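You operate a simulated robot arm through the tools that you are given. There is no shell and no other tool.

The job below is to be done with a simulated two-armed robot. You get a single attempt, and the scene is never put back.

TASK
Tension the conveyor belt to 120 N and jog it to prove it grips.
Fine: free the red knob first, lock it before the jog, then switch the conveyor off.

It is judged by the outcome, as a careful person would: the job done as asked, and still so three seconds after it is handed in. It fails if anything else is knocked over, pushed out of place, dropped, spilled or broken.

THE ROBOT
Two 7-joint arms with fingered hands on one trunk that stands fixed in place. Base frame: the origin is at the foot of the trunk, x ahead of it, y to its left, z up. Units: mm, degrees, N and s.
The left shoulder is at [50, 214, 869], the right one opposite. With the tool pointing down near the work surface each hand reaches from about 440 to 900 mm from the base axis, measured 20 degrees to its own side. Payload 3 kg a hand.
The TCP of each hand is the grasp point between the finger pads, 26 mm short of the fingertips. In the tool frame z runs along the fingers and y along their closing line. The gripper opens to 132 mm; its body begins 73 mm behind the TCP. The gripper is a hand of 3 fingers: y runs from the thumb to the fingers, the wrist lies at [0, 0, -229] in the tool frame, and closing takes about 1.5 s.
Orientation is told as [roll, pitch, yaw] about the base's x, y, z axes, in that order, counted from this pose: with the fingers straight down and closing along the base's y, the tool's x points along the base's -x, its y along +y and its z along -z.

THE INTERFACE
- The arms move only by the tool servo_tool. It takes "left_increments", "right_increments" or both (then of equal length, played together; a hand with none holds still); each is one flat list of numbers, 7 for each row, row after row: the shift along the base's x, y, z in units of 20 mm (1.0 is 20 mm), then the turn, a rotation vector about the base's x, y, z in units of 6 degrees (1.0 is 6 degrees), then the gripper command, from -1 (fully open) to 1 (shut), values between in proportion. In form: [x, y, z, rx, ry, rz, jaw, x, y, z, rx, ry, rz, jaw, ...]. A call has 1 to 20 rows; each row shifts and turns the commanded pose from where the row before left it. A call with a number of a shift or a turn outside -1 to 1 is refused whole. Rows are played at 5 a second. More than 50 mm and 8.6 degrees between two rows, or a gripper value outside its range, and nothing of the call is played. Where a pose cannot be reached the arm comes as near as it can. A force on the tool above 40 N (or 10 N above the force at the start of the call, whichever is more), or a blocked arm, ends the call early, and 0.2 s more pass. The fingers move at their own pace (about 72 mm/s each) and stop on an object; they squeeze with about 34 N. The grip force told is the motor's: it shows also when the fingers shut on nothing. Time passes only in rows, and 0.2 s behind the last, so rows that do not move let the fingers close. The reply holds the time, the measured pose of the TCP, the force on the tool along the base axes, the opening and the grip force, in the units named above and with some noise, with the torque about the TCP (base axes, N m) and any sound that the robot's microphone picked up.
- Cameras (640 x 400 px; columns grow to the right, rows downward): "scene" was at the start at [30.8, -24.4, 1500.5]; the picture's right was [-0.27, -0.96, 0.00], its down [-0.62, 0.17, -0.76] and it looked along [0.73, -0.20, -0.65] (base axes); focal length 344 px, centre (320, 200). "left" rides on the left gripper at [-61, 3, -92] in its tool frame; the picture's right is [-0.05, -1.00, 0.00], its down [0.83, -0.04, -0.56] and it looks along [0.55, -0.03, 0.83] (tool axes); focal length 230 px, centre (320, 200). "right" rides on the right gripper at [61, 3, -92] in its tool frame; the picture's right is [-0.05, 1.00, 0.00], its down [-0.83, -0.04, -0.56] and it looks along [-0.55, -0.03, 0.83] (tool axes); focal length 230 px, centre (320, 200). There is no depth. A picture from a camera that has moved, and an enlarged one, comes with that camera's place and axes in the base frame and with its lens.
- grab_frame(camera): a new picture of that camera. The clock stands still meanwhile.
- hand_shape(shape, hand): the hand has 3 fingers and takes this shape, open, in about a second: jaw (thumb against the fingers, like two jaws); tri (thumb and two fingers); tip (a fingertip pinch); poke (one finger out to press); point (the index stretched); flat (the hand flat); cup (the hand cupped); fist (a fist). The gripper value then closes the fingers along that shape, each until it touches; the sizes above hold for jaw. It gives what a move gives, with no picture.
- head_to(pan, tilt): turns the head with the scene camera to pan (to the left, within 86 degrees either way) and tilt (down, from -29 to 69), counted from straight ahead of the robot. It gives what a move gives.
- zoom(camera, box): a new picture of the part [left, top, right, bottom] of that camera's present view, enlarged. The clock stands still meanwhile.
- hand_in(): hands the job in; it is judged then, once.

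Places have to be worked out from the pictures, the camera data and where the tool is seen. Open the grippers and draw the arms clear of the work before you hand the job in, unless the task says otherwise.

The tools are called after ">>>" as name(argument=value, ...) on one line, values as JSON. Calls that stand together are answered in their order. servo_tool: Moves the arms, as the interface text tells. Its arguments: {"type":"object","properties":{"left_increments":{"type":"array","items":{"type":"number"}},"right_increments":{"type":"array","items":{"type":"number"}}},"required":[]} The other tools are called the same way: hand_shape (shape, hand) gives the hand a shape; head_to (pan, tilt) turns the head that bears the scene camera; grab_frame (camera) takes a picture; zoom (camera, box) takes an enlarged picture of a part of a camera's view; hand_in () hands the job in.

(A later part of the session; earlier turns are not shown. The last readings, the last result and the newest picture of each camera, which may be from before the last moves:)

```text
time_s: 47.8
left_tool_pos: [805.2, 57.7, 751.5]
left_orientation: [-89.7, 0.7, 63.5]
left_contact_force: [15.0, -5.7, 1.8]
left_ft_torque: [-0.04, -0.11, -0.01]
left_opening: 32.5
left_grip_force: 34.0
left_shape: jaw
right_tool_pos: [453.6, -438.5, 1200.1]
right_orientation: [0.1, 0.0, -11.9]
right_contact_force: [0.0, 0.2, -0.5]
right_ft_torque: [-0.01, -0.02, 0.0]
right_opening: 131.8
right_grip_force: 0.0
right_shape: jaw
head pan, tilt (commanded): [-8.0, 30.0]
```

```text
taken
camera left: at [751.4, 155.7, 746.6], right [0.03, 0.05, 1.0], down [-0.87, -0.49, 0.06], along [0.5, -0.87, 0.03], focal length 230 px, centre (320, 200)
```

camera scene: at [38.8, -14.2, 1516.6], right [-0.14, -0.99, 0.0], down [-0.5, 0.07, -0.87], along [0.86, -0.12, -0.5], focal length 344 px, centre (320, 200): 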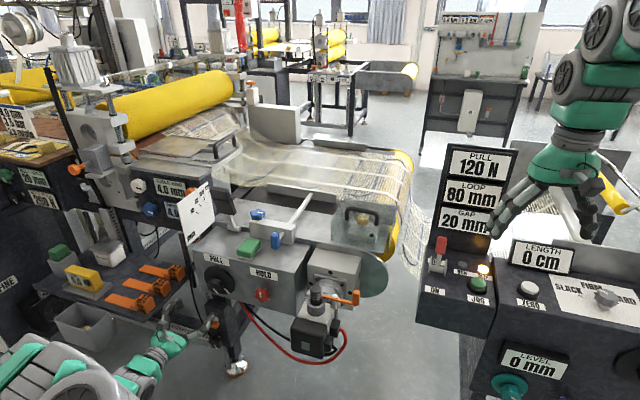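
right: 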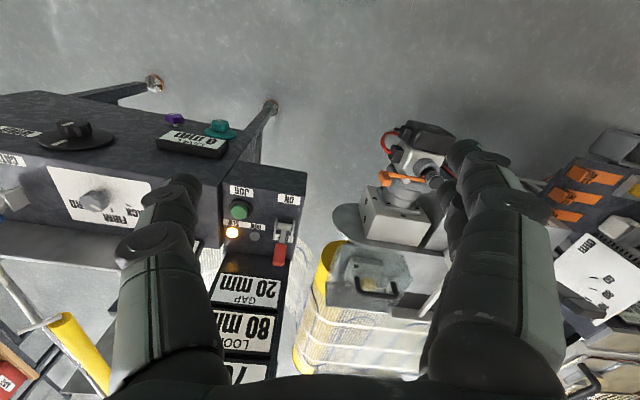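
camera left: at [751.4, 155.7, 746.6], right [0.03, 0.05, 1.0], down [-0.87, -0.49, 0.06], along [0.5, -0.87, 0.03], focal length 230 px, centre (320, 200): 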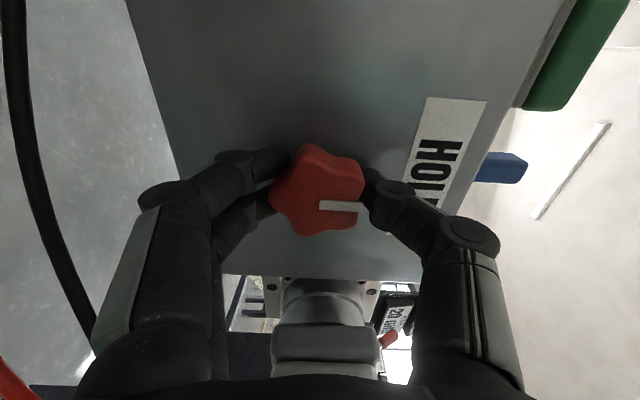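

The knob is held squarely with the mark still up. I turn it clockwise 78° toward its locked position.

>>> servo_tool(left_increments=[0, 0, 0, 0.895, -0.445, 0, 0.8, 0, 0, 0, 0.895, -0.445, 0, 0.8, 0, 0, 0, 0.895, -0.445, 0, 0.8, 0, 0, 0, 0.895, -0.445, 0, 0.8, 0, 0, 0, 0.895, -0.445, 0, 0.8, 0, 0, 0, 0.895, -0.445, 0, 0.8, 0, 0, 0, 0.895, -0.445, 0, 0.8, 0, 0, 0, 0.895, -0.445, 0, 0.8, 0, 0, 0, 0.895, -0.445, 0, 0.8, 0, 0, 0, 0.895, -0.445, 0, 0.8, 0, 0, 0, 0.895, -0.445, 0, 0.8, 0, 0, 0, 0.895, -0.445, 0, 0.8, 0, 0, 0, 0.895, -0.445, 0, 0.8, 0, 0, 0, 0, 0, 0, 0.8])

>>> grab_frame(camera="left")

>>> zoom(camera="scene", box=[410, 130, 530, 330])

```text
time_s: 50.8
left_tool_pos: [803.9, 57.2, 750.9]
left_orientation: [-89.6, -77.4, 63.4]
left_contact_force: [25.3, -14.6, 10.0]
left_ft_torque: [-0.1, -0.2, -0.17]
left_opening: 30.6
left_grip_force: 33.8
left_shape: jaw
right_tool_pos: [452.7, -439.4, 1200.0]
right_orientation: [0.0, 0.1, -11.9]
right_contact_force: [-0.1, -0.4, 0.2]
right_ft_torque: [0.03, -0.01, 0.0]
right_opening: 132.2
right_grip_force: 0.1
right_shape: jaw
head pan, tilt (commanded): [-8.0, 30.0]
```

```text
taken
camera left: at [728.8, 115.1, 808.9], right [-0.42, -0.87, 0.27], down [-0.6, 0.04, -0.8], along [0.68, -0.5, -0.54], focal length 230 px, centre (320, 200)
```

left: 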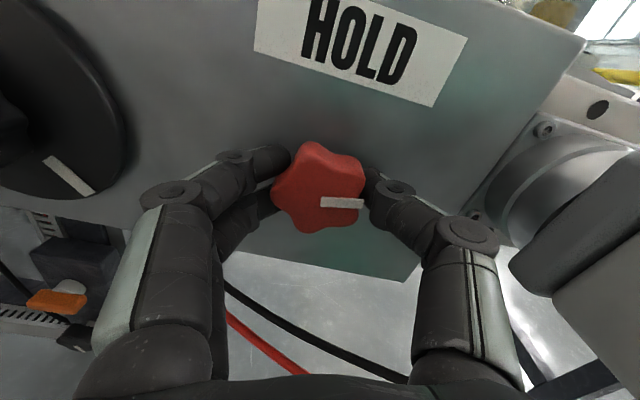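

```text
2.00 times, centred on (470, 230) of scene
camera zoom: at [38.9, -14.4, 1516.5], right [-0.14, -0.99, 0.0], down [-0.5, 0.07, -0.87], along [0.86, -0.12, -0.5], focal length 689 px, centre (20, 140)
```

zoom: 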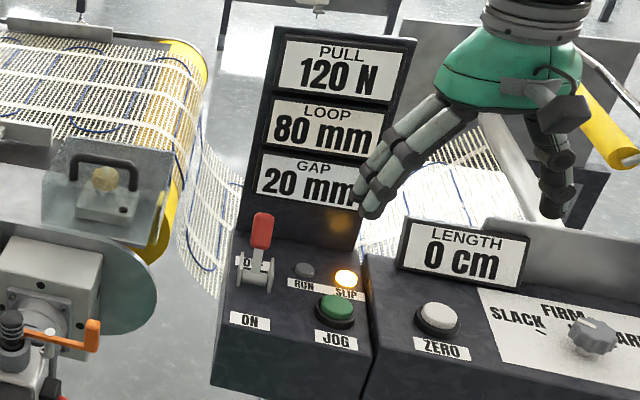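

Knob turned 78° back and PULL still reads 120 N. The hand is pulled forward a little, so I ease 1 mm in and turn the last 12° to the locked mark.

>>> servo_tool(left_increments=[0.045, -0.023, 0.02, 0.895, -0.445, 0, 0.8, 0, 0, 0, 0.895, -0.445, 0, 0.8, 0, 0, 0, 0, 0, 0, 0.8])

>>> grab_frame(camera="left")

```text
time_s: 51.6
left_tool_pos: [803.3, 57.9, 750.6]
left_orientation: [-78.3, -89.4, 52.2]
left_contact_force: [18.2, -14.9, 2.8]
left_ft_torque: [0.0, -0.03, -0.14]
left_opening: 30.2
left_grip_force: 34.2
left_shape: jaw
right_tool_pos: [453.4, -437.5, 1200.3]
right_orientation: [0.0, 0.0, -11.9]
right_contact_force: [0.1, -0.4, -0.1]
right_ft_torque: [0.01, 0.01, 0.06]
right_opening: 131.9
right_grip_force: 0.0
right_shape: jaw
head pan, tilt (commanded): [-8.0, 30.0]
```

```text
taken
camera left: at [723.6, 103.5, 811.4], right [-0.44, -0.9, 0.06], down [-0.52, 0.2, -0.83], along [0.73, -0.4, -0.56], focal length 230 px, centre (320, 200)
```

left: 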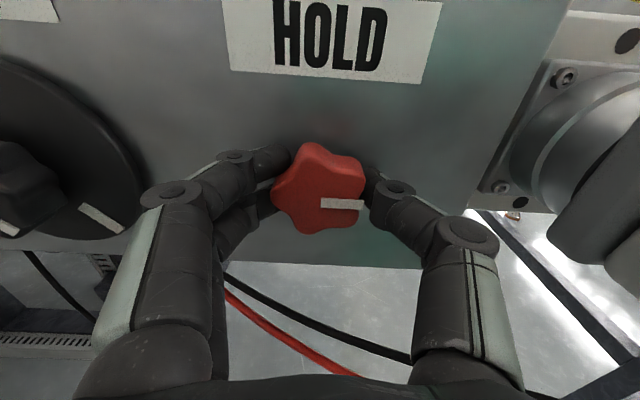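

The mark is back to horizontal with no stop felt yet. I turn a further 6° to feel for the stop and make sure it is locked.

>>> servo_tool(left_increments=[0, 0, 0, 0.895, -0.445, 0, 0.8, 0, 0, 0, 0, 0, 0, 0.8])

>>> grab_frame(camera="left")

```text
time_s: 52.2
left_tool_pos: [803.3, 58.4, 750.5]
left_orientation: [89.2, -84.8, -115.3]
left_contact_force: [19.0, -13.1, 0.4]
left_ft_torque: [-1.05, 0.5, -0.19]
left_opening: 30.3
left_grip_force: 34.1
left_shape: jaw
right_tool_pos: [453.6, -438.7, 1199.2]
right_orientation: [0.0, 0.0, -11.9]
right_contact_force: [-0.9, -0.1, -0.3]
right_ft_torque: [0.01, 0.01, -0.03]
right_opening: 131.8
right_grip_force: 0.1
right_shape: jaw
head pan, tilt (commanded): [-8.0, 30.0]
```

```text
taken
camera left: at [720.5, 97.7, 811.0], right [-0.44, -0.9, -0.04], down [-0.49, 0.27, -0.83], along [0.76, -0.34, -0.56], focal length 230 px, centre (320, 200)
```

left: 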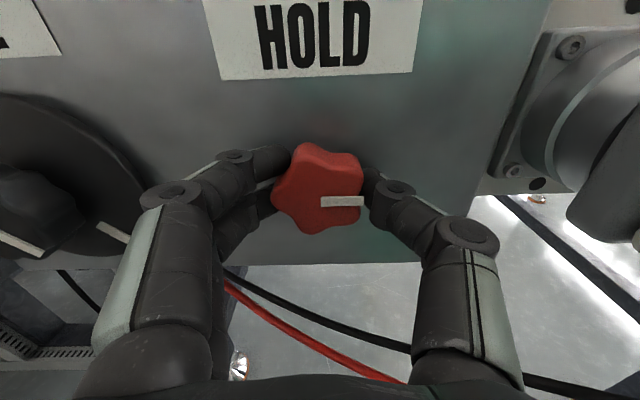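

A 1.2 N m reaction shows the clockwise stop: HOLD is locked. I open the hand without turning back and retreat.

>>> servo_tool(left_increments=[0, 0, 0, 0, 0, 0, 0.3, 0, 0, 0, 0, 0, 0, -0.1, 0, 0, 0, 0, 0, 0, -0.3, 0, 0, 0, 0, 0, 0, -0.3, -0.89, 0.4545, 0, 0, 0, 0, -0.3, -0.89, 0.4545, 0, 0, 0, 0, -0.3, -0.89, 0.4545, 0, 0, 0, 0, -0.3, -0.89, 0.4545, 0, 0, 0, 0, -0.3, -0.89, 0.4545, 0, 0, 0, 0, -0.3, -0.89, 0.4545, 0, 0, 0, 0, -0.3, -0.89, 0.4545, 0, 0, 0, 0, -0.3])

>>> grab_frame(camera="left")

>>> grab_frame(camera="scene")

>>> zoom(camera="scene", box=[410, 130, 530, 330])

```text
time_s: 54.6
left_tool_pos: [678.5, 120.3, 748.9]
left_orientation: [89.6, -84.7, -115.5]
left_contact_force: [-0.3, 0.4, 0.2]
left_ft_torque: [0.0, 0.02, 0.01]
left_opening: 85.4
left_grip_force: 0.1
left_shape: jaw
right_tool_pos: [452.8, -438.8, 1200.5]
right_orientation: [-0.1, -0.1, -11.8]
right_contact_force: [-0.8, -0.8, -0.1]
right_ft_torque: [0.01, -0.02, 0.0]
right_opening: 131.7
right_grip_force: 0.1
right_shape: jaw
head pan, tilt (commanded): [-8.0, 30.0]
```

```text
taken
camera left: at [595.4, 159.3, 810.1], right [-0.44, -0.9, -0.04], down [-0.48, 0.27, -0.83], along [0.76, -0.34, -0.56], focal length 230 px, centre (320, 200)
```

left: 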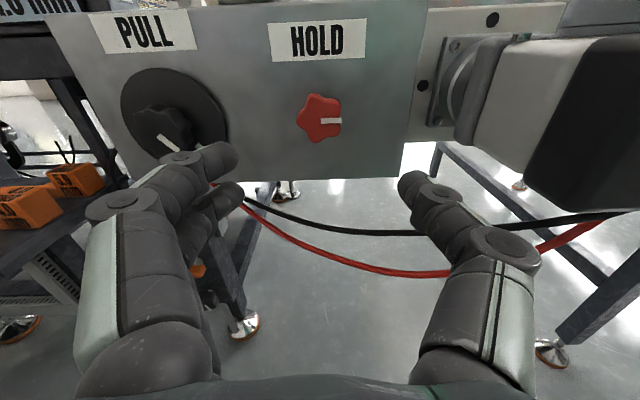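

```text
taken
camera scene: at [38.8, -14.2, 1516.6], right [-0.14, -0.99, 0.0], down [-0.5, 0.07, -0.87], along [0.86, -0.12, -0.5], focal length 344 px, centre (320, 200)
```

scene: 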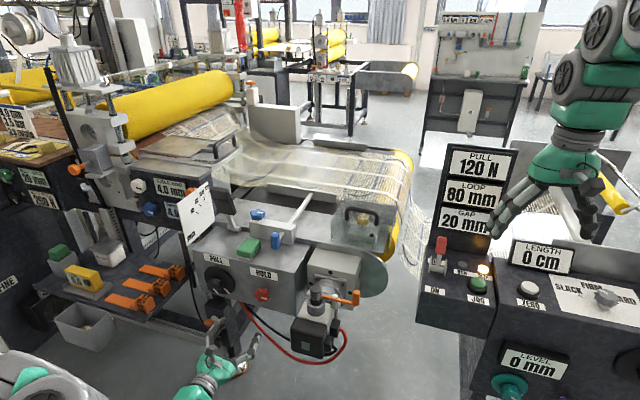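

```text
2.00 times, centred on (470, 230) of scene
camera zoom: at [38.8, -14.2, 1516.6], right [-0.14, -0.99, 0.0], down [-0.5, 0.07, -0.87], along [0.86, -0.12, -0.5], focal length 689 px, centre (20, 140)
```

zoom: 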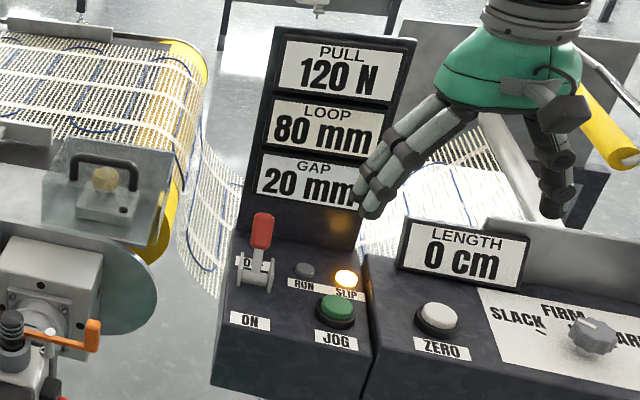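

HOLD is locked and PULL reads 120 N. Now I study the lever, its two labels and the lamps to see which position it is in.

>>> zoom(camera="scene", box=[420, 225, 500, 305])

>>> grab_frame(camera="right")

```text
5.00 times, centred on (460, 265) of scene
camera zoom: at [38.8, -14.2, 1516.6], right [-0.14, -0.99, 0.0], down [-0.5, 0.07, -0.87], along [0.86, -0.12, -0.5], focal length 1722 px, centre (-380, -125)
```

zoom: 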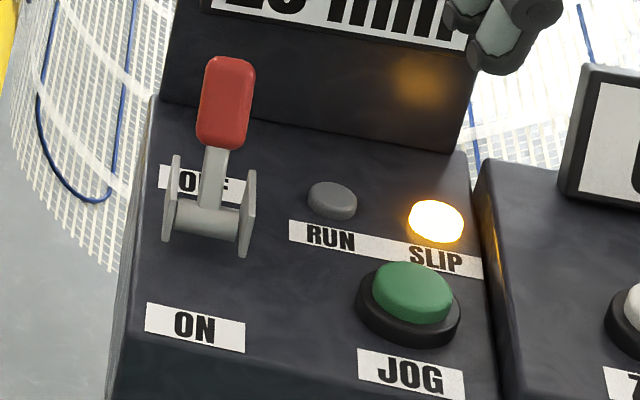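

```text
taken
camera right: at [394.2, -422.0, 1292.5], right [0.26, 0.97, 0.0], down [0.8, -0.21, 0.56], along [0.54, -0.14, -0.83], focal length 230 px, centre (320, 200)
```

right: 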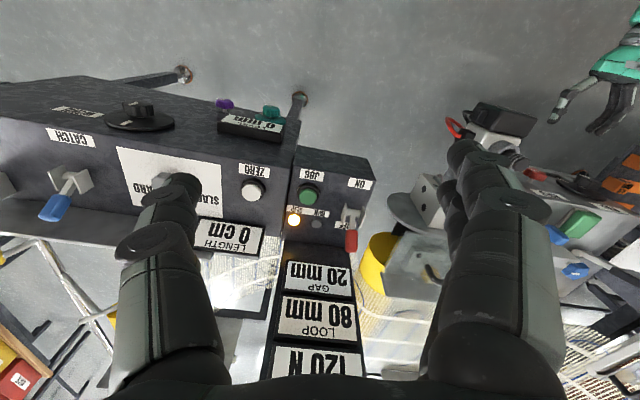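

The lever leans away over the OFF label, so the conveyor is now off; ON is toward the robot. I zoom the right-hand camera to triangulate lever and JOG accurately.

>>> zoom(camera="right", box=[260, 150, 400, 270])

```text
3.33 times, centred on (330, 210) of right
camera zoom: at [394.2, -422.0, 1292.5], right [0.26, 0.97, 0.0], down [0.8, -0.21, 0.56], along [0.54, -0.14, -0.83], focal length 767 px, centre (287, 167)
```

zoom: 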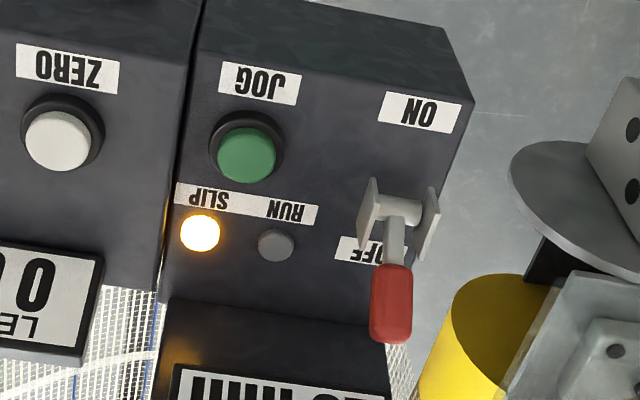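

I now have JOG at about [640, -512, 887], the lever pivot at [702, -427, 894] and its red handle centre at [737, -444, 942], leaning about 37° away to OFF; the tower face is about 85 mm behind the handle. I bring the right hand over toward it, turned to the box's heading (-24°) and tilted 20° so the palm keeps clear of the tower.

>>> servo_tool(right_increments=[0.9, -0.02, -0.5, 0, 0, -1, -0.2, 0.9, -0.02, -0.5, 0, 0, -1, -0.2, 0.9, -0.02, -0.5, -0.339, -0.762, 0, -0.2, 0.9, -0.02, -0.5, -0.339, -0.762, 0, -0.2, 0.9, -0.02, -0.5, -0.339, -0.762, 0, -0.2, 0.9, -0.02, -0.5, -0.339, -0.762, 0, -0.2, 0.9, -0.02, -0.5, 0, 0, 0, -0.2, 0.9, -0.02, -0.5, 0, 0, 0, -0.2, 0.9, -0.02, -0.5, 0, 0, 0, -0.2, 0.9, -0.02, -0.5, 0, 0, 0, -0.2, 0.9, -0.02, -0.5, 0, 0, 0, -0.2, 0.9, -0.02, -0.5, 0, 0, 0, -0.2, 0, 0, 0, 0, 0, 0, -0.2])

>>> grab_frame(camera="right")

>>> grab_frame(camera="scene")

```text
time_s: 57.4
left_tool_pos: [678.4, 120.8, 749.3]
left_orientation: [89.6, -84.8, -115.6]
left_contact_force: [-0.3, -0.6, 0.1]
left_ft_torque: [0.03, 0.0, 0.0]
left_opening: 85.6
left_grip_force: 0.0
left_shape: jaw
right_tool_pos: [672.1, -442.7, 1077.9]
right_orientation: [-0.1, -20.0, -23.8]
right_contact_force: [0.8, -0.4, -0.6]
right_ft_torque: [0.0, 0.01, 0.03]
right_opening: 79.5
right_grip_force: 0.1
right_shape: jaw
head pan, tilt (commanded): [-8.0, 30.0]
```

```text
taken
camera right: at [591.2, -403.7, 1144.1], right [0.45, 0.89, 0.02], down [0.52, -0.28, 0.81], along [0.72, -0.35, -0.59], focal length 230 px, centre (320, 200)
```

right: 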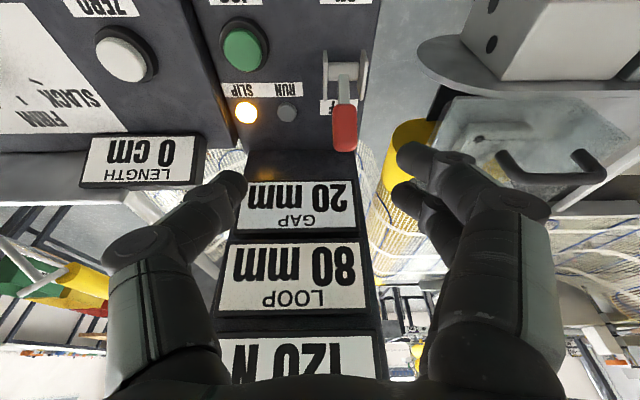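

```text
taken
camera scene: at [38.8, -14.2, 1516.6], right [-0.14, -0.99, 0.0], down [-0.5, 0.07, -0.87], along [0.86, -0.12, -0.5], focal length 344 px, centre (320, 200)
```

scene: 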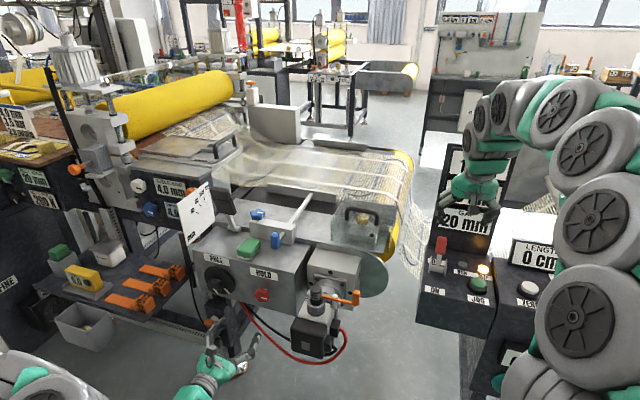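

Handle position is confirmed at [737, -444, 942] from the closer view. I move to a pre-grasp point 70 mm above it along the tool axis.

>>> servo_tool(right_increments=[0.54, 0.11, -0.875, 0, 0, 0, -0.2, 0.54, 0.11, -0.875, 0, 0, 0, -0.2, 0.54, 0.11, -0.875, 0, 0, 0, -0.2, 0.54, 0.11, -0.875, 0, 0, 0, -0.2, 0, 0, 0, 0, 0, 0, -0.2])

>>> grab_frame(camera="right")

>>> zoom(camera="scene", box=[400, 150, 540, 310])

```text
time_s: 58.6
left_tool_pos: [678.4, 120.4, 748.9]
left_orientation: [89.8, -84.8, -115.8]
left_contact_force: [-0.4, 0.6, 1.1]
left_ft_torque: [0.01, -0.01, -0.02]
left_opening: 85.3
left_grip_force: 0.1
left_shape: jaw
right_tool_pos: [714.3, -435.5, 1006.7]
right_orientation: [-0.1, -20.1, -23.9]
right_contact_force: [-0.3, 0.9, 0.4]
right_ft_torque: [-0.01, 0.0, -0.01]
right_opening: 79.8
right_grip_force: 0.0
right_shape: jaw
head pan, tilt (commanded): [-8.0, 30.0]
```

```text
taken
camera right: at [634.3, -395.8, 1074.1], right [0.45, 0.89, 0.02], down [0.52, -0.28, 0.81], along [0.72, -0.35, -0.59], focal length 230 px, centre (320, 200)
```

right: 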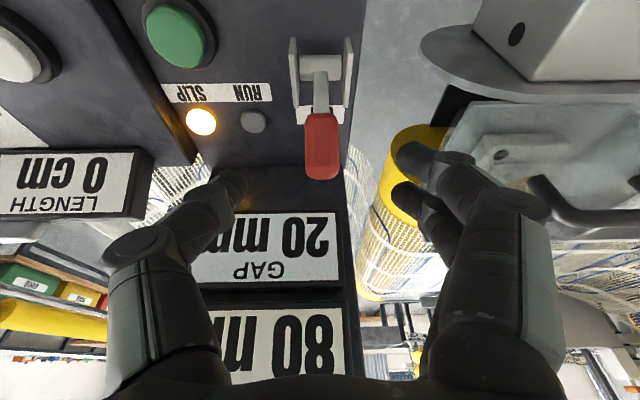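

```text
2.50 times, centred on (470, 230) of scene
camera zoom: at [38.8, -14.2, 1516.6], right [-0.14, -0.99, 0.0], down [-0.5, 0.07, -0.87], along [0.86, -0.12, -0.5], focal length 861 px, centre (-55, 125)
```

zoom: 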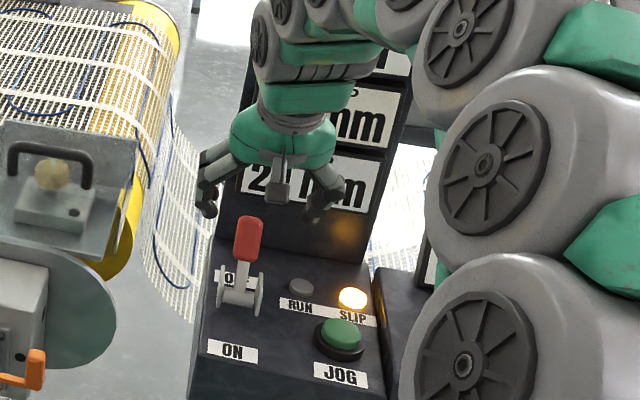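

The handle is centred between the fingers. I descend onto it along the tool axis and close gently on its sides.

>>> servo_tool(right_increments=[0.275, -0.106, -0.775, 0, 0, 0, -0.2, 0.275, -0.106, -0.775, 0, 0, 0, -0.2, 0.275, -0.106, -0.775, 0, 0, 0, -0.2, 0.275, -0.106, -0.775, 0, 0, 0, -0.2, 0, 0, 0, 0, 0, 0, -0.2])

>>> grab_frame(camera="right")

>>> zoom(camera="scene", box=[400, 180, 540, 310])

```text
time_s: 59.8
left_tool_pos: [678.9, 119.2, 749.5]
left_orientation: [89.8, -84.8, -115.8]
left_contact_force: [-0.3, 0.2, 0.3]
left_ft_torque: [-0.04, 0.01, -0.01]
left_opening: 85.5
left_grip_force: 0.0
left_shape: jaw
right_tool_pos: [735.7, -442.8, 948.9]
right_orientation: [0.0, -20.1, -23.8]
right_contact_force: [-0.1, -0.8, 0.2]
right_ft_torque: [-0.03, 0.04, -0.01]
right_opening: 79.9
right_grip_force: 0.0
right_shape: jaw
head pan, tilt (commanded): [-8.0, 30.0]
```

```text
taken
camera right: at [655.3, -402.3, 1014.2], right [0.45, 0.89, 0.02], down [0.52, -0.28, 0.81], along [0.72, -0.35, -0.59], focal length 230 px, centre (320, 200)
```

right: 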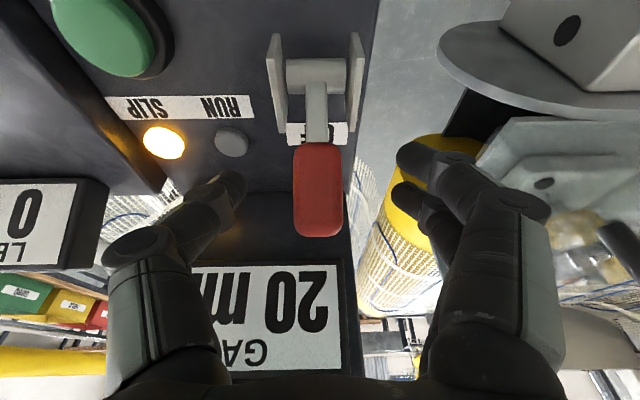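

```text
3.08 times, centred on (470, 245) of scene
camera zoom: at [38.8, -14.2, 1516.6], right [-0.14, -0.99, 0.0], down [-0.5, 0.07, -0.87], along [0.86, -0.12, -0.5], focal length 1060 px, centre (-142, 62)
```

zoom: 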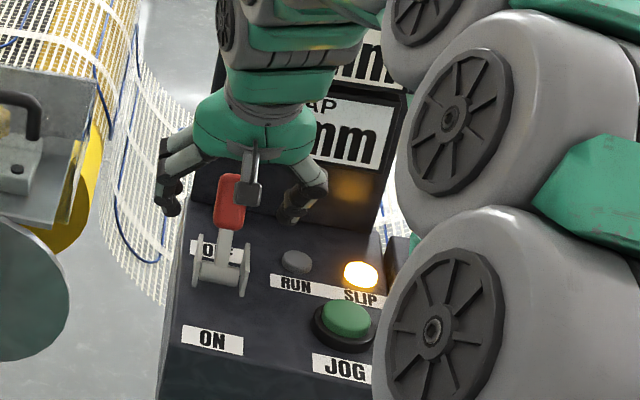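

The handle sits right at the grasp point. I close the fingers on it.

>>> servo_tool(right_increments=[0, 0, 0, 0, 0, 0, 0.1, 0, 0, 0, 0, 0, 0, 0.4, 0, 0, 0, 0, 0, 0, 0.7, 0, 0, 0, 0, 0, 0, 0.9, 0, 0, 0, 0, 0, 0, 0.9, 0, 0, 0, 0, 0, 0, 0.9])

>>> grab_frame(camera="right")

```text
time_s: 61.2
left_tool_pos: [678.9, 121.0, 750.7]
left_orientation: [89.8, -84.8, -115.8]
left_contact_force: [0.4, -0.3, 0.4]
left_ft_torque: [0.02, 0.02, -0.01]
left_opening: 85.7
left_grip_force: 0.1
left_shape: jaw
right_tool_pos: [736.0, -442.0, 948.7]
right_orientation: [0.1, -20.2, -23.8]
right_contact_force: [-1.3, -1.0, -2.5]
right_ft_torque: [-0.04, 0.03, -0.01]
right_opening: 20.0
right_grip_force: 33.8
right_shape: jaw
head pan, tilt (commanded): [-8.0, 30.0]
```

```text
taken
camera right: at [655.2, -402.3, 1014.1], right [0.45, 0.89, 0.02], down [0.52, -0.28, 0.81], along [0.72, -0.35, -0.59], focal length 230 px, centre (320, 200)
```

right: 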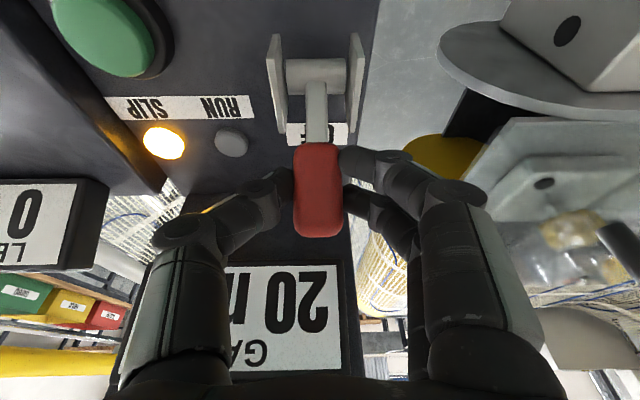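

The grip holds the handle. I swing it along its arc (radius about 66 mm) toward ON, first half, and watch the forces.

>>> servo_tool(right_increments=[-0.292, 0.13, 0.195, 0, 0, 0, 0.9, -0.384, 0.171, 0.185, 0, 0, 0, 0.9, -0.407, 0.181, 0.13, 0, 0, 0, 0.9, -0.416, 0.185, 0.06, 0, 0, 0, 0.9])

>>> grab_frame(camera="right")

```text
time_s: 62.2
left_tool_pos: [679.4, 120.0, 750.0]
left_orientation: [89.5, -84.8, -115.6]
left_contact_force: [-0.6, -0.2, -0.5]
left_ft_torque: [-0.01, 0.0, 0.0]
left_opening: 85.3
left_grip_force: 0.0
left_shape: jaw
right_tool_pos: [705.7, -429.7, 958.5]
right_orientation: [0.1, -20.1, -23.9]
right_contact_force: [9.1, 1.9, -7.7]
right_ft_torque: [0.02, -0.45, 0.11]
right_opening: 19.2
right_grip_force: 33.9
right_shape: jaw
head pan, tilt (commanded): [-8.0, 30.0]
```

```text
taken
camera right: at [627.0, -388.8, 1024.7], right [0.45, 0.89, 0.02], down [0.52, -0.28, 0.81], along [0.73, -0.35, -0.59], focal length 230 px, centre (320, 200)
```

right: 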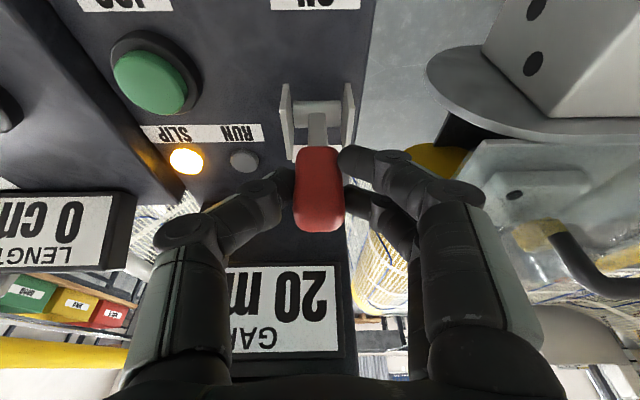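

The lever follows with small forces and is now about upright. I complete the arc toward ON.

>>> servo_tool(right_increments=[-0.42, 0.187, 0, 0, 0, 0, 0.9, -0.416, 0.185, -0.06, 0, 0, 0, 0.9, -0.407, 0.181, -0.13, 0, 0, 0, 0.9, -0.384, 0.171, -0.185, 0, 0, 0, 0.9, 0, 0, 0, 0, 0, 0, 0.9])

>>> grab_frame(camera="right")

>>> zoom(camera="scene", box=[400, 180, 540, 310])

```text
time_s: 63.4
left_tool_pos: [677.6, 119.7, 749.7]
left_orientation: [89.5, -84.9, -115.6]
left_contact_force: [0.3, -1.0, 0.2]
left_ft_torque: [-0.03, 0.01, 0.03]
left_opening: 85.4
left_grip_force: 0.1
left_shape: jaw
right_tool_pos: [674.5, -416.6, 950.7]
right_orientation: [0.0, -19.9, -23.7]
right_contact_force: [7.7, 5.9, 1.8]
right_ft_torque: [-0.01, -0.41, 0.45]
right_opening: 18.2
right_grip_force: 33.4
right_shape: jaw
head pan, tilt (commanded): [-8.0, 30.0]
```

```text
taken
camera right: at [594.3, -376.2, 1016.1], right [0.45, 0.89, 0.02], down [0.52, -0.28, 0.81], along [0.73, -0.35, -0.59], focal length 230 px, centre (320, 200)
```

right: 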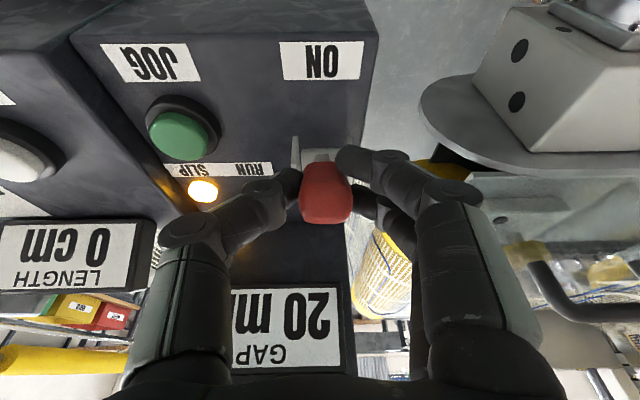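

```text
3.08 times, centred on (470, 245) of scene
camera zoom: at [38.9, -14.1, 1516.5], right [-0.14, -0.99, 0.0], down [-0.5, 0.07, -0.87], along [0.86, -0.12, -0.5], focal length 1060 px, centre (-142, 62)
```

zoom: 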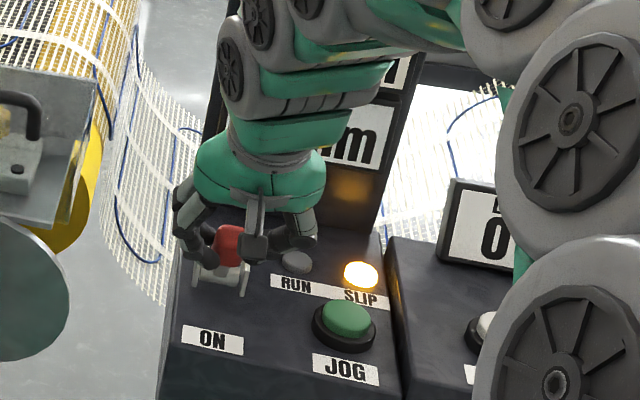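

The lever leans about 27° toward the robot. I continue two small rows to reach its ON stop.

>>> servo_tool(right_increments=[-0.27, 0.12, -0.18, 0, 0, 0, 0.9, -0.25, 0.11, -0.2, 0, 0, 0, 0.9, 0, 0, 0, 0, 0, 0, 0.9])

>>> grab_frame(camera="right")

>>> zoom(camera="scene", box=[400, 180, 540, 310])

```text
time_s: 64.2
left_tool_pos: [678.8, 120.1, 749.4]
left_orientation: [89.8, -84.8, -115.7]
left_contact_force: [0.0, -1.4, 0.2]
left_ft_torque: [-0.04, -0.01, 0.02]
left_opening: 85.5
left_grip_force: 0.1
left_shape: jaw
right_tool_pos: [662.5, -408.3, 942.9]
right_orientation: [-0.1, -19.8, -23.7]
right_contact_force: [2.7, 8.9, 1.6]
right_ft_torque: [0.29, -0.28, 0.0]
right_opening: 13.3
right_grip_force: 33.7
right_shape: jaw
head pan, tilt (commanded): [-8.0, 30.0]
```

```text
taken
camera right: at [582.4, -370.3, 1008.3], right [0.45, 0.89, 0.02], down [0.53, -0.28, 0.8], along [0.72, -0.35, -0.59], focal length 230 px, centre (320, 200)
```

right: 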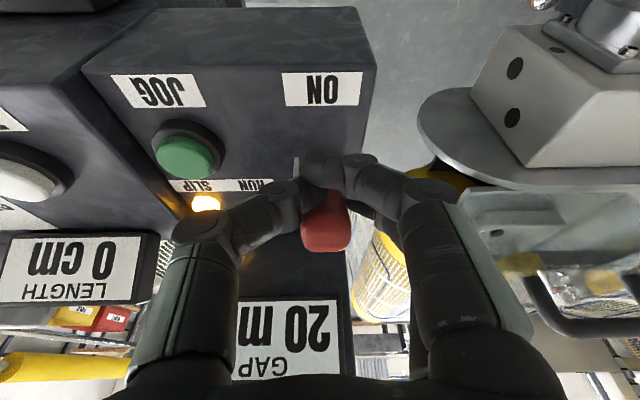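

```text
3.08 times, centred on (470, 245) of scene
camera zoom: at [38.8, -14.1, 1516.6], right [-0.14, -0.99, 0.0], down [-0.5, 0.07, -0.87], along [0.86, -0.12, -0.5], focal length 1060 px, centre (-142, 62)
```

zoom: 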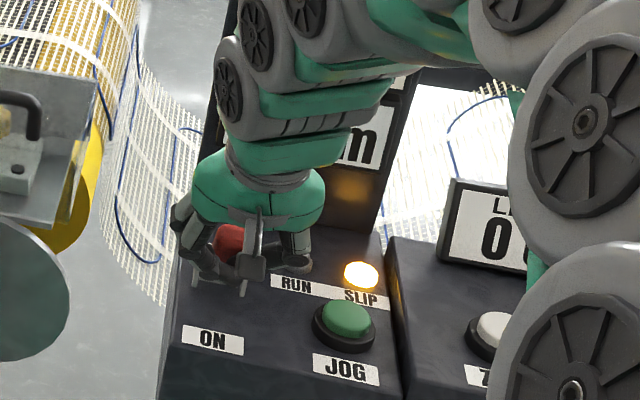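

The fingers have slid to the near edge of the handle, which suggests the lever met its stop. I open the hand and rise straight up to see the lever's position.

>>> servo_tool(right_increments=[0, 0, 0, 0, 0, 0, 0.4, 0, 0, 0, 0, 0, 0, 0, 0, 0, 0, 0, 0, 0, -0.2, 0, 0, 0, 0, 0, 0, -0.2, 0, 0, 0.8, 0, 0, 0, -0.2, 0, 0, 0.8, 0, 0, 0, -0.2, 0, 0, 0.8, 0, 0, 0, -0.2, 0, 0, 0.8, 0, 0, 0, -0.2, 0, 0, 0.8, 0, 0, 0, -0.2])

>>> grab_frame(camera="right")

>>> zoom(camera="scene", box=[400, 180, 540, 310])

```text
time_s: 66.2
left_tool_pos: [678.9, 119.7, 749.8]
left_orientation: [89.8, -84.8, -115.7]
left_contact_force: [0.1, 0.5, 0.3]
left_ft_torque: [-0.01, -0.04, 0.03]
left_opening: 85.5
left_grip_force: 0.1
left_shape: jaw
right_tool_pos: [663.9, -411.2, 1020.8]
right_orientation: [0.1, -20.0, -23.8]
right_contact_force: [0.6, 0.3, 0.4]
right_ft_torque: [-0.02, 0.02, -0.02]
right_opening: 78.9
right_grip_force: 0.2
right_shape: jaw
head pan, tilt (commanded): [-8.0, 30.0]
```

```text
taken
camera right: at [584.1, -371.0, 1087.2], right [0.45, 0.89, 0.02], down [0.52, -0.28, 0.81], along [0.73, -0.35, -0.59], focal length 230 px, centre (320, 200)
```

right: 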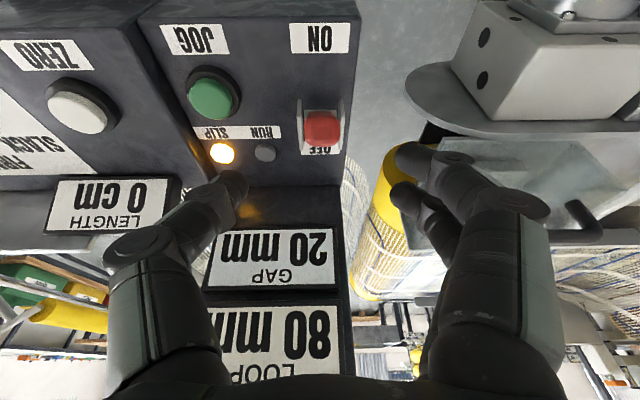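

```text
3.08 times, centred on (470, 245) of scene
camera zoom: at [38.7, -14.2, 1516.6], right [-0.14, -0.99, 0.0], down [-0.5, 0.07, -0.87], along [0.86, -0.12, -0.5], focal length 1060 px, centre (-142, 62)
```

zoom: 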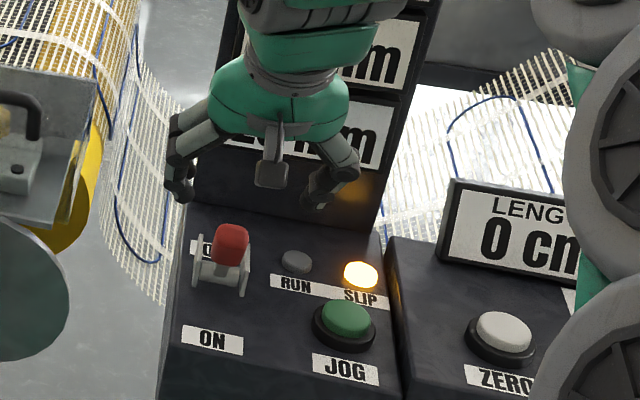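

The handle now leans about 33° toward the robot, mirror of before, so the conveyor is switched ON. I move the right hand above JOG, bring it vertical, and give it the poke shape.

>>> servo_tool(right_increments=[-0.24, -1, 0.2, 0.339, 0.762, 0, -0.2, -0.24, -1, 0.2, 0.339, 0.762, 0, -0.2, -0.24, -1, 0.2, 0.339, 0.762, 0, -0.2, -0.24, -1, 0.2, 0.339, 0.762, 0, -0.2, -0.24, -1, 0.2, 0, 0, 0, -0.2, 0, 0, 0, 0, 0, 0, -0.2])

>>> hand_shape(shape="poke", hand="right")

>>> grab_frame(camera="right")

>>> grab_frame(camera="scene")

```text
time_s: 67.6
left_tool_pos: [679.2, 120.1, 749.5]
left_orientation: [89.6, -84.9, -115.7]
left_contact_force: [-0.1, 0.0, 0.4]
left_ft_torque: [-0.01, -0.02, -0.02]
left_opening: 85.4
left_grip_force: 0.2
left_shape: jaw
right_tool_pos: [638.8, -511.6, 1043.5]
right_orientation: [0.0, 0.1, -23.8]
right_contact_force: [0.2, 0.5, -0.2]
right_ft_torque: [-0.03, 0.01, 0.03]
right_opening: 78.4
right_grip_force: 0.1
right_shape: jaw
head pan, tilt (commanded): [-8.0, 30.0]
```

```text
time_s: 68.5
left_tool_pos: [678.6, 120.1, 749.9]
left_orientation: [89.8, -84.8, -115.7]
left_contact_force: [0.4, -1.3, -0.2]
left_ft_torque: [-0.03, 0.0, 0.02]
left_opening: 85.6
left_grip_force: 0.0
left_shape: jaw
right_tool_pos: [639.5, -510.1, 1043.7]
right_orientation: [0.0, 0.1, -23.9]
right_contact_force: [0.1, 0.4, -0.7]
right_ft_torque: [0.01, 0.0, 0.06]
right_opening: 0.2
right_grip_force: 0.1
right_shape: poke
head pan, tilt (commanded): [-8.0, 30.0]
```

```text
taken
camera right: at [584.4, -482.0, 1136.0], right [0.45, 0.89, 0.0], down [0.74, -0.38, 0.56], along [0.5, -0.25, -0.83], focal length 230 px, centre (320, 200)
```

right: 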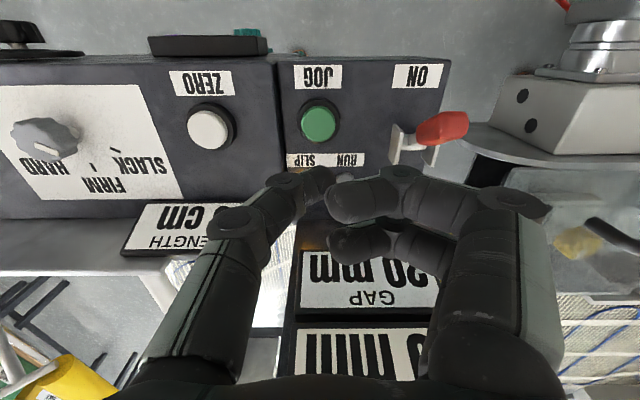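

```text
taken
camera scene: at [38.8, -14.2, 1516.6], right [-0.14, -0.99, 0.0], down [-0.5, 0.07, -0.87], along [0.86, -0.12, -0.5], focal length 344 px, centre (320, 200)
```

scene: 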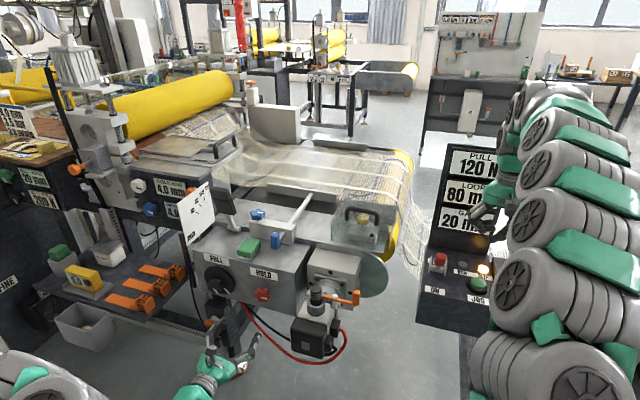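

In poke shape the thumb is out straight along the tool axis and JOG lies laterally right under it. I zoom in to see the fingertip and button accurately.

>>> zoom(camera="right", box=[250, 60, 460, 260])

>>> zoom(camera="scene", box=[420, 190, 530, 310])

```text
2.00 times, centred on (355, 160) of right
camera zoom: at [584.4, -482.0, 1136.0], right [0.45, 0.89, 0.0], down [0.74, -0.38, 0.56], along [0.5, -0.25, -0.83], focal length 460 px, centre (250, 280)
```

zoom: 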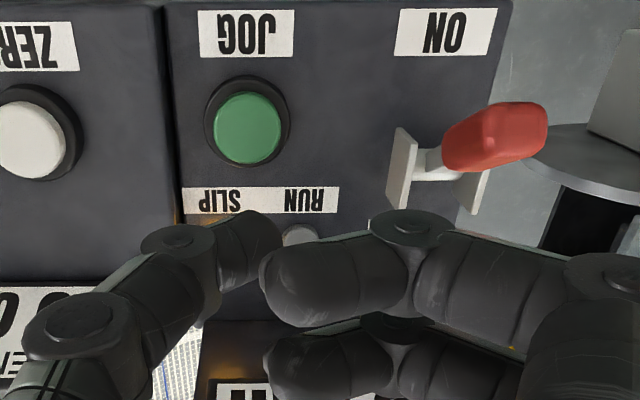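

```text
3.33 times, centred on (475, 250) of scene
camera zoom: at [38.8, -14.2, 1516.6], right [-0.14, -0.99, 0.0], down [-0.5, 0.07, -0.87], along [0.86, -0.12, -0.5], focal length 1148 px, centre (-197, 33)
```

zoom: 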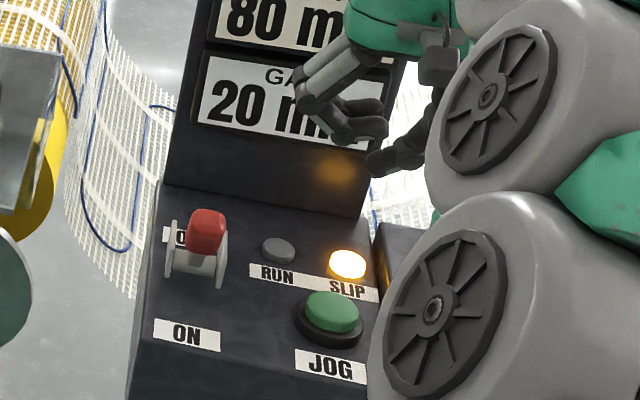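

The fingertip is about on the tool axis, and JOG lies near [645, -512]. The curled fingers would pass only ~10 mm from the lever, so I yaw the hand -30° to swing them away, centre on JOG and come down partway.

>>> servo_tool(right_increments=[0.05, -0.015, 0, 0, 0, -1, -1, 0.05, -0.015, 0, 0, 0, -1, -1, 0.05, -0.015, 0, 0, 0, -1, -1, 0.05, -0.015, -0.5, 0, 0, -1, -1, 0.05, -0.015, -1, 0, 0, -1, -1, 0, 0, -1, 0, 0, 0, -1, 0, 0, -0.8, 0, 0, 0, -1, 0, 0, 0, 0, 0, 0, -1])

>>> grab_frame(camera="right")

>>> zoom(camera="scene", box=[420, 190, 530, 310])

```text
time_s: 70.3
left_tool_pos: [679.3, 120.0, 750.2]
left_orientation: [89.6, -84.8, -115.7]
left_contact_force: [0.7, 1.2, -1.0]
left_ft_torque: [0.03, 0.04, -0.01]
left_opening: 85.5
left_grip_force: 0.1
left_shape: jaw
right_tool_pos: [644.8, -510.7, 978.8]
right_orientation: [0.0, 0.0, -53.9]
right_contact_force: [0.9, 0.0, -0.2]
right_ft_torque: [-0.02, 0.02, 0.02]
right_opening: 0.0
right_grip_force: 0.1
right_shape: poke
head pan, tilt (commanded): [-8.0, 30.0]
```

```text
taken
camera right: at [611.5, -458.4, 1071.6], right [0.84, 0.55, 0.0], down [0.45, -0.7, 0.56], along [0.3, -0.46, -0.83], focal length 230 px, centre (320, 200)
```

right: 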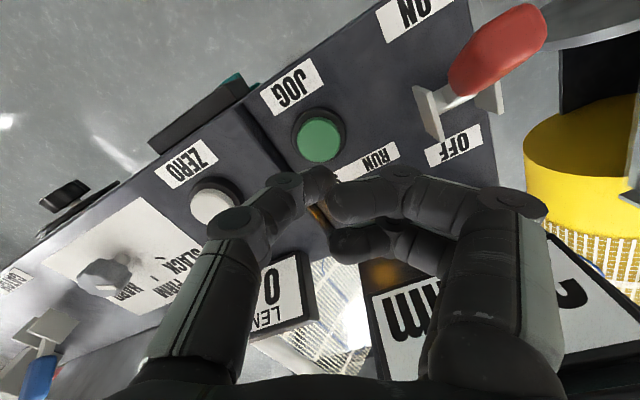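

```text
3.33 times, centred on (475, 250) of scene
camera zoom: at [38.8, -14.2, 1516.6], right [-0.14, -0.99, 0.0], down [-0.5, 0.07, -0.87], along [0.86, -0.12, -0.5], focal length 1148 px, centre (-197, 33)
```

zoom: 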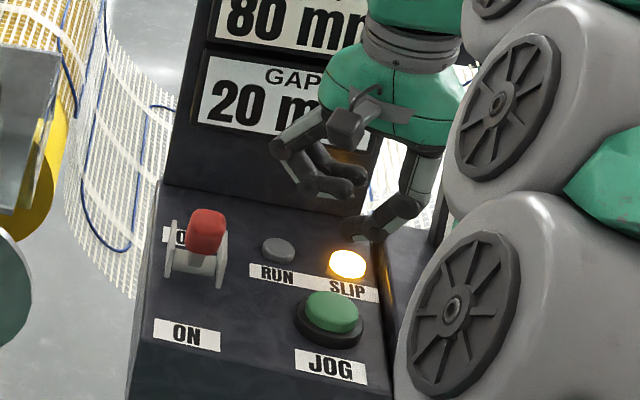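

Two views agree on JOG at about [646, -513, 887]. I trim the position and descend to about 12 mm above it.

>>> servo_tool(right_increments=[0.08, -0.135, -0.9, 0, 0, 0, -1, 0, 0, -0.9, 0, 0, 0, -1, 0, 0, -0.8, 0, 0, 0, -1, 0, 0, 0, 0, 0, 0, -1])

>>> grab_frame(camera="right")

>>> zoom(camera="scene", box=[420, 190, 530, 310])

```text
time_s: 71.3
left_tool_pos: [679.4, 120.0, 750.9]
left_orientation: [89.8, -84.8, -115.8]
left_contact_force: [-0.3, 0.1, 0.0]
left_ft_torque: [0.01, -0.01, -0.01]
left_opening: 85.3
left_grip_force: 0.0
left_shape: jaw
right_tool_pos: [646.4, -513.4, 924.9]
right_orientation: [0.0, 0.0, -53.9]
right_contact_force: [-0.4, -0.8, 0.0]
right_ft_torque: [-0.01, 0.04, -0.02]
right_opening: 0.2
right_grip_force: 0.1
right_shape: poke
head pan, tilt (commanded): [-8.0, 30.0]
```

```text
taken
camera right: at [612.3, -460.8, 1016.9], right [0.84, 0.55, 0.0], down [0.46, -0.7, 0.55], along [0.3, -0.46, -0.83], focal length 230 px, centre (320, 200)
```

right: 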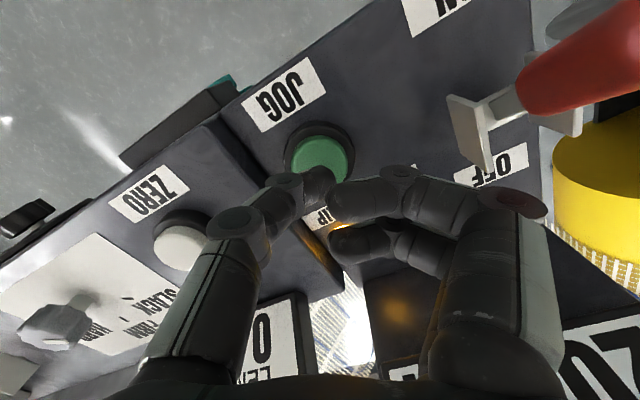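

```text
3.33 times, centred on (475, 250) of scene
camera zoom: at [38.8, -14.2, 1516.6], right [-0.14, -0.99, 0.0], down [-0.5, 0.07, -0.87], along [0.86, -0.12, -0.5], focal length 1148 px, centre (-197, 33)
```

zoom: 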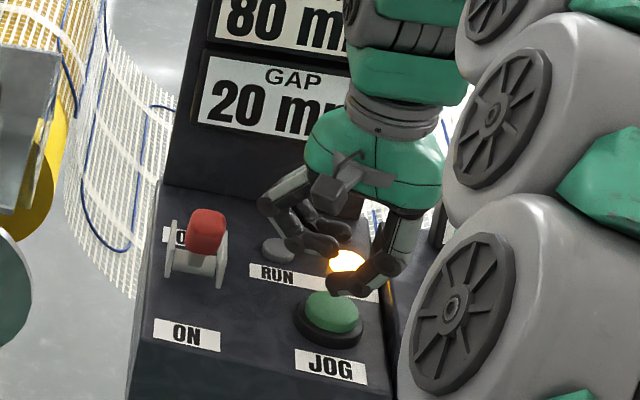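

The tip is about 12 mm above the button, slightly to its far side. I shift 4 mm nearer and step down in 3 mm rows until contact shows.

>>> servo_tool(right_increments=[-0.2, 0.05, -0.15, 0, 0, 0, -1, 0, 0, -0.15, 0, 0, 0, -1, 0, 0, -0.15, 0, 0, 0, -1, 0, 0, 0, 0, 0, 0, -1])

>>> zoom(camera="scene", box=[420, 190, 530, 310])

>>> zoom(camera="right", box=[220, 90, 420, 240])

```text
time_s: 72.3
left_tool_pos: [678.0, 120.4, 749.0]
left_orientation: [89.6, -84.8, -115.6]
left_contact_force: [0.5, -0.2, -1.0]
left_ft_torque: [0.0, 0.01, -0.02]
left_opening: 85.5
left_grip_force: 0.0
left_shape: jaw
right_tool_pos: [642.8, -512.9, 916.4]
right_orientation: [0.0, -0.1, -53.9]
right_contact_force: [0.1, 0.5, -0.3]
right_ft_torque: [0.01, 0.02, -0.03]
right_opening: 0.0
right_grip_force: 0.1
right_shape: poke
head pan, tilt (commanded): [-8.0, 30.0]
```

```text
3.33 times, centred on (475, 250) of scene
camera zoom: at [38.8, -14.2, 1516.6], right [-0.14, -0.99, 0.0], down [-0.5, 0.07, -0.87], along [0.86, -0.12, -0.5], focal length 1148 px, centre (-197, 33)
```

zoom: 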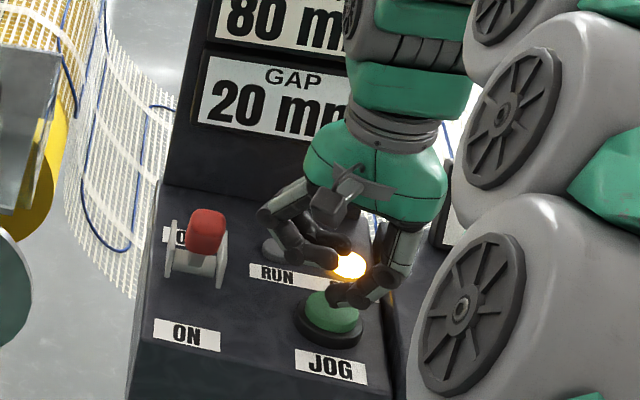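

```text
2.67 times, centred on (320, 165) of right
camera zoom: at [608.1, -459.9, 1009.0], right [0.84, 0.55, 0.0], down [0.45, -0.7, 0.56], along [0.3, -0.46, -0.83], focal length 614 px, centre (320, 293)
```

zoom: 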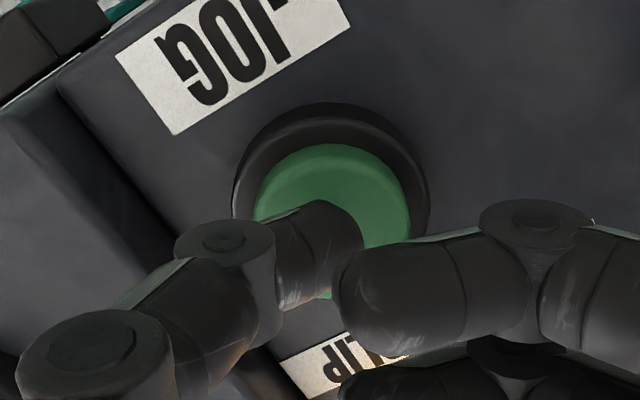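

The tip is over the button with no contact yet. I step down further in 3 mm rows.

>>> servo_tool(right_increments=[0, 0, -0.15, 0, 0, 0, -1, 0, 0, -0.15, 0, 0, 0, -1, 0, 0, 0, 0, 0, 0, -1])

>>> zoom(camera="scene", box=[420, 190, 530, 310])

```text
time_s: 73.1
left_tool_pos: [678.6, 119.8, 749.9]
left_orientation: [89.8, -84.8, -115.7]
left_contact_force: [0.3, -0.3, -0.2]
left_ft_torque: [0.0, 0.03, 0.0]
left_opening: 85.5
left_grip_force: 0.1
left_shape: jaw
right_tool_pos: [642.0, -513.1, 910.2]
right_orientation: [0.0, 0.0, -54.0]
right_contact_force: [1.1, -0.6, -0.4]
right_ft_torque: [-0.03, 0.01, -0.01]
right_opening: 0.0
right_grip_force: 0.0
right_shape: poke
head pan, tilt (commanded): [-8.0, 30.0]
```

```text
3.33 times, centred on (475, 250) of scene
camera zoom: at [38.8, -14.2, 1516.6], right [-0.14, -0.99, 0.0], down [-0.5, 0.07, -0.87], along [0.86, -0.12, -0.5], focal length 1148 px, centre (-197, 33)
```

zoom: 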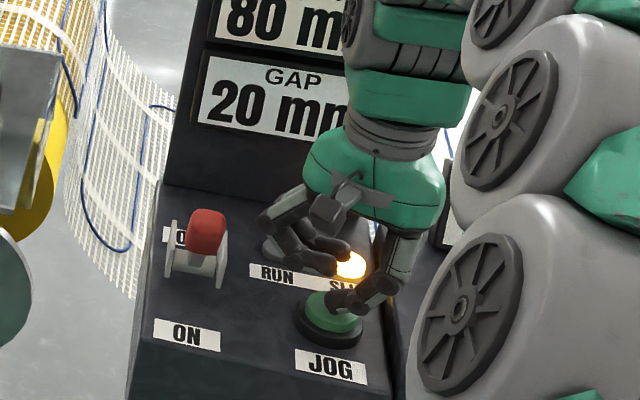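

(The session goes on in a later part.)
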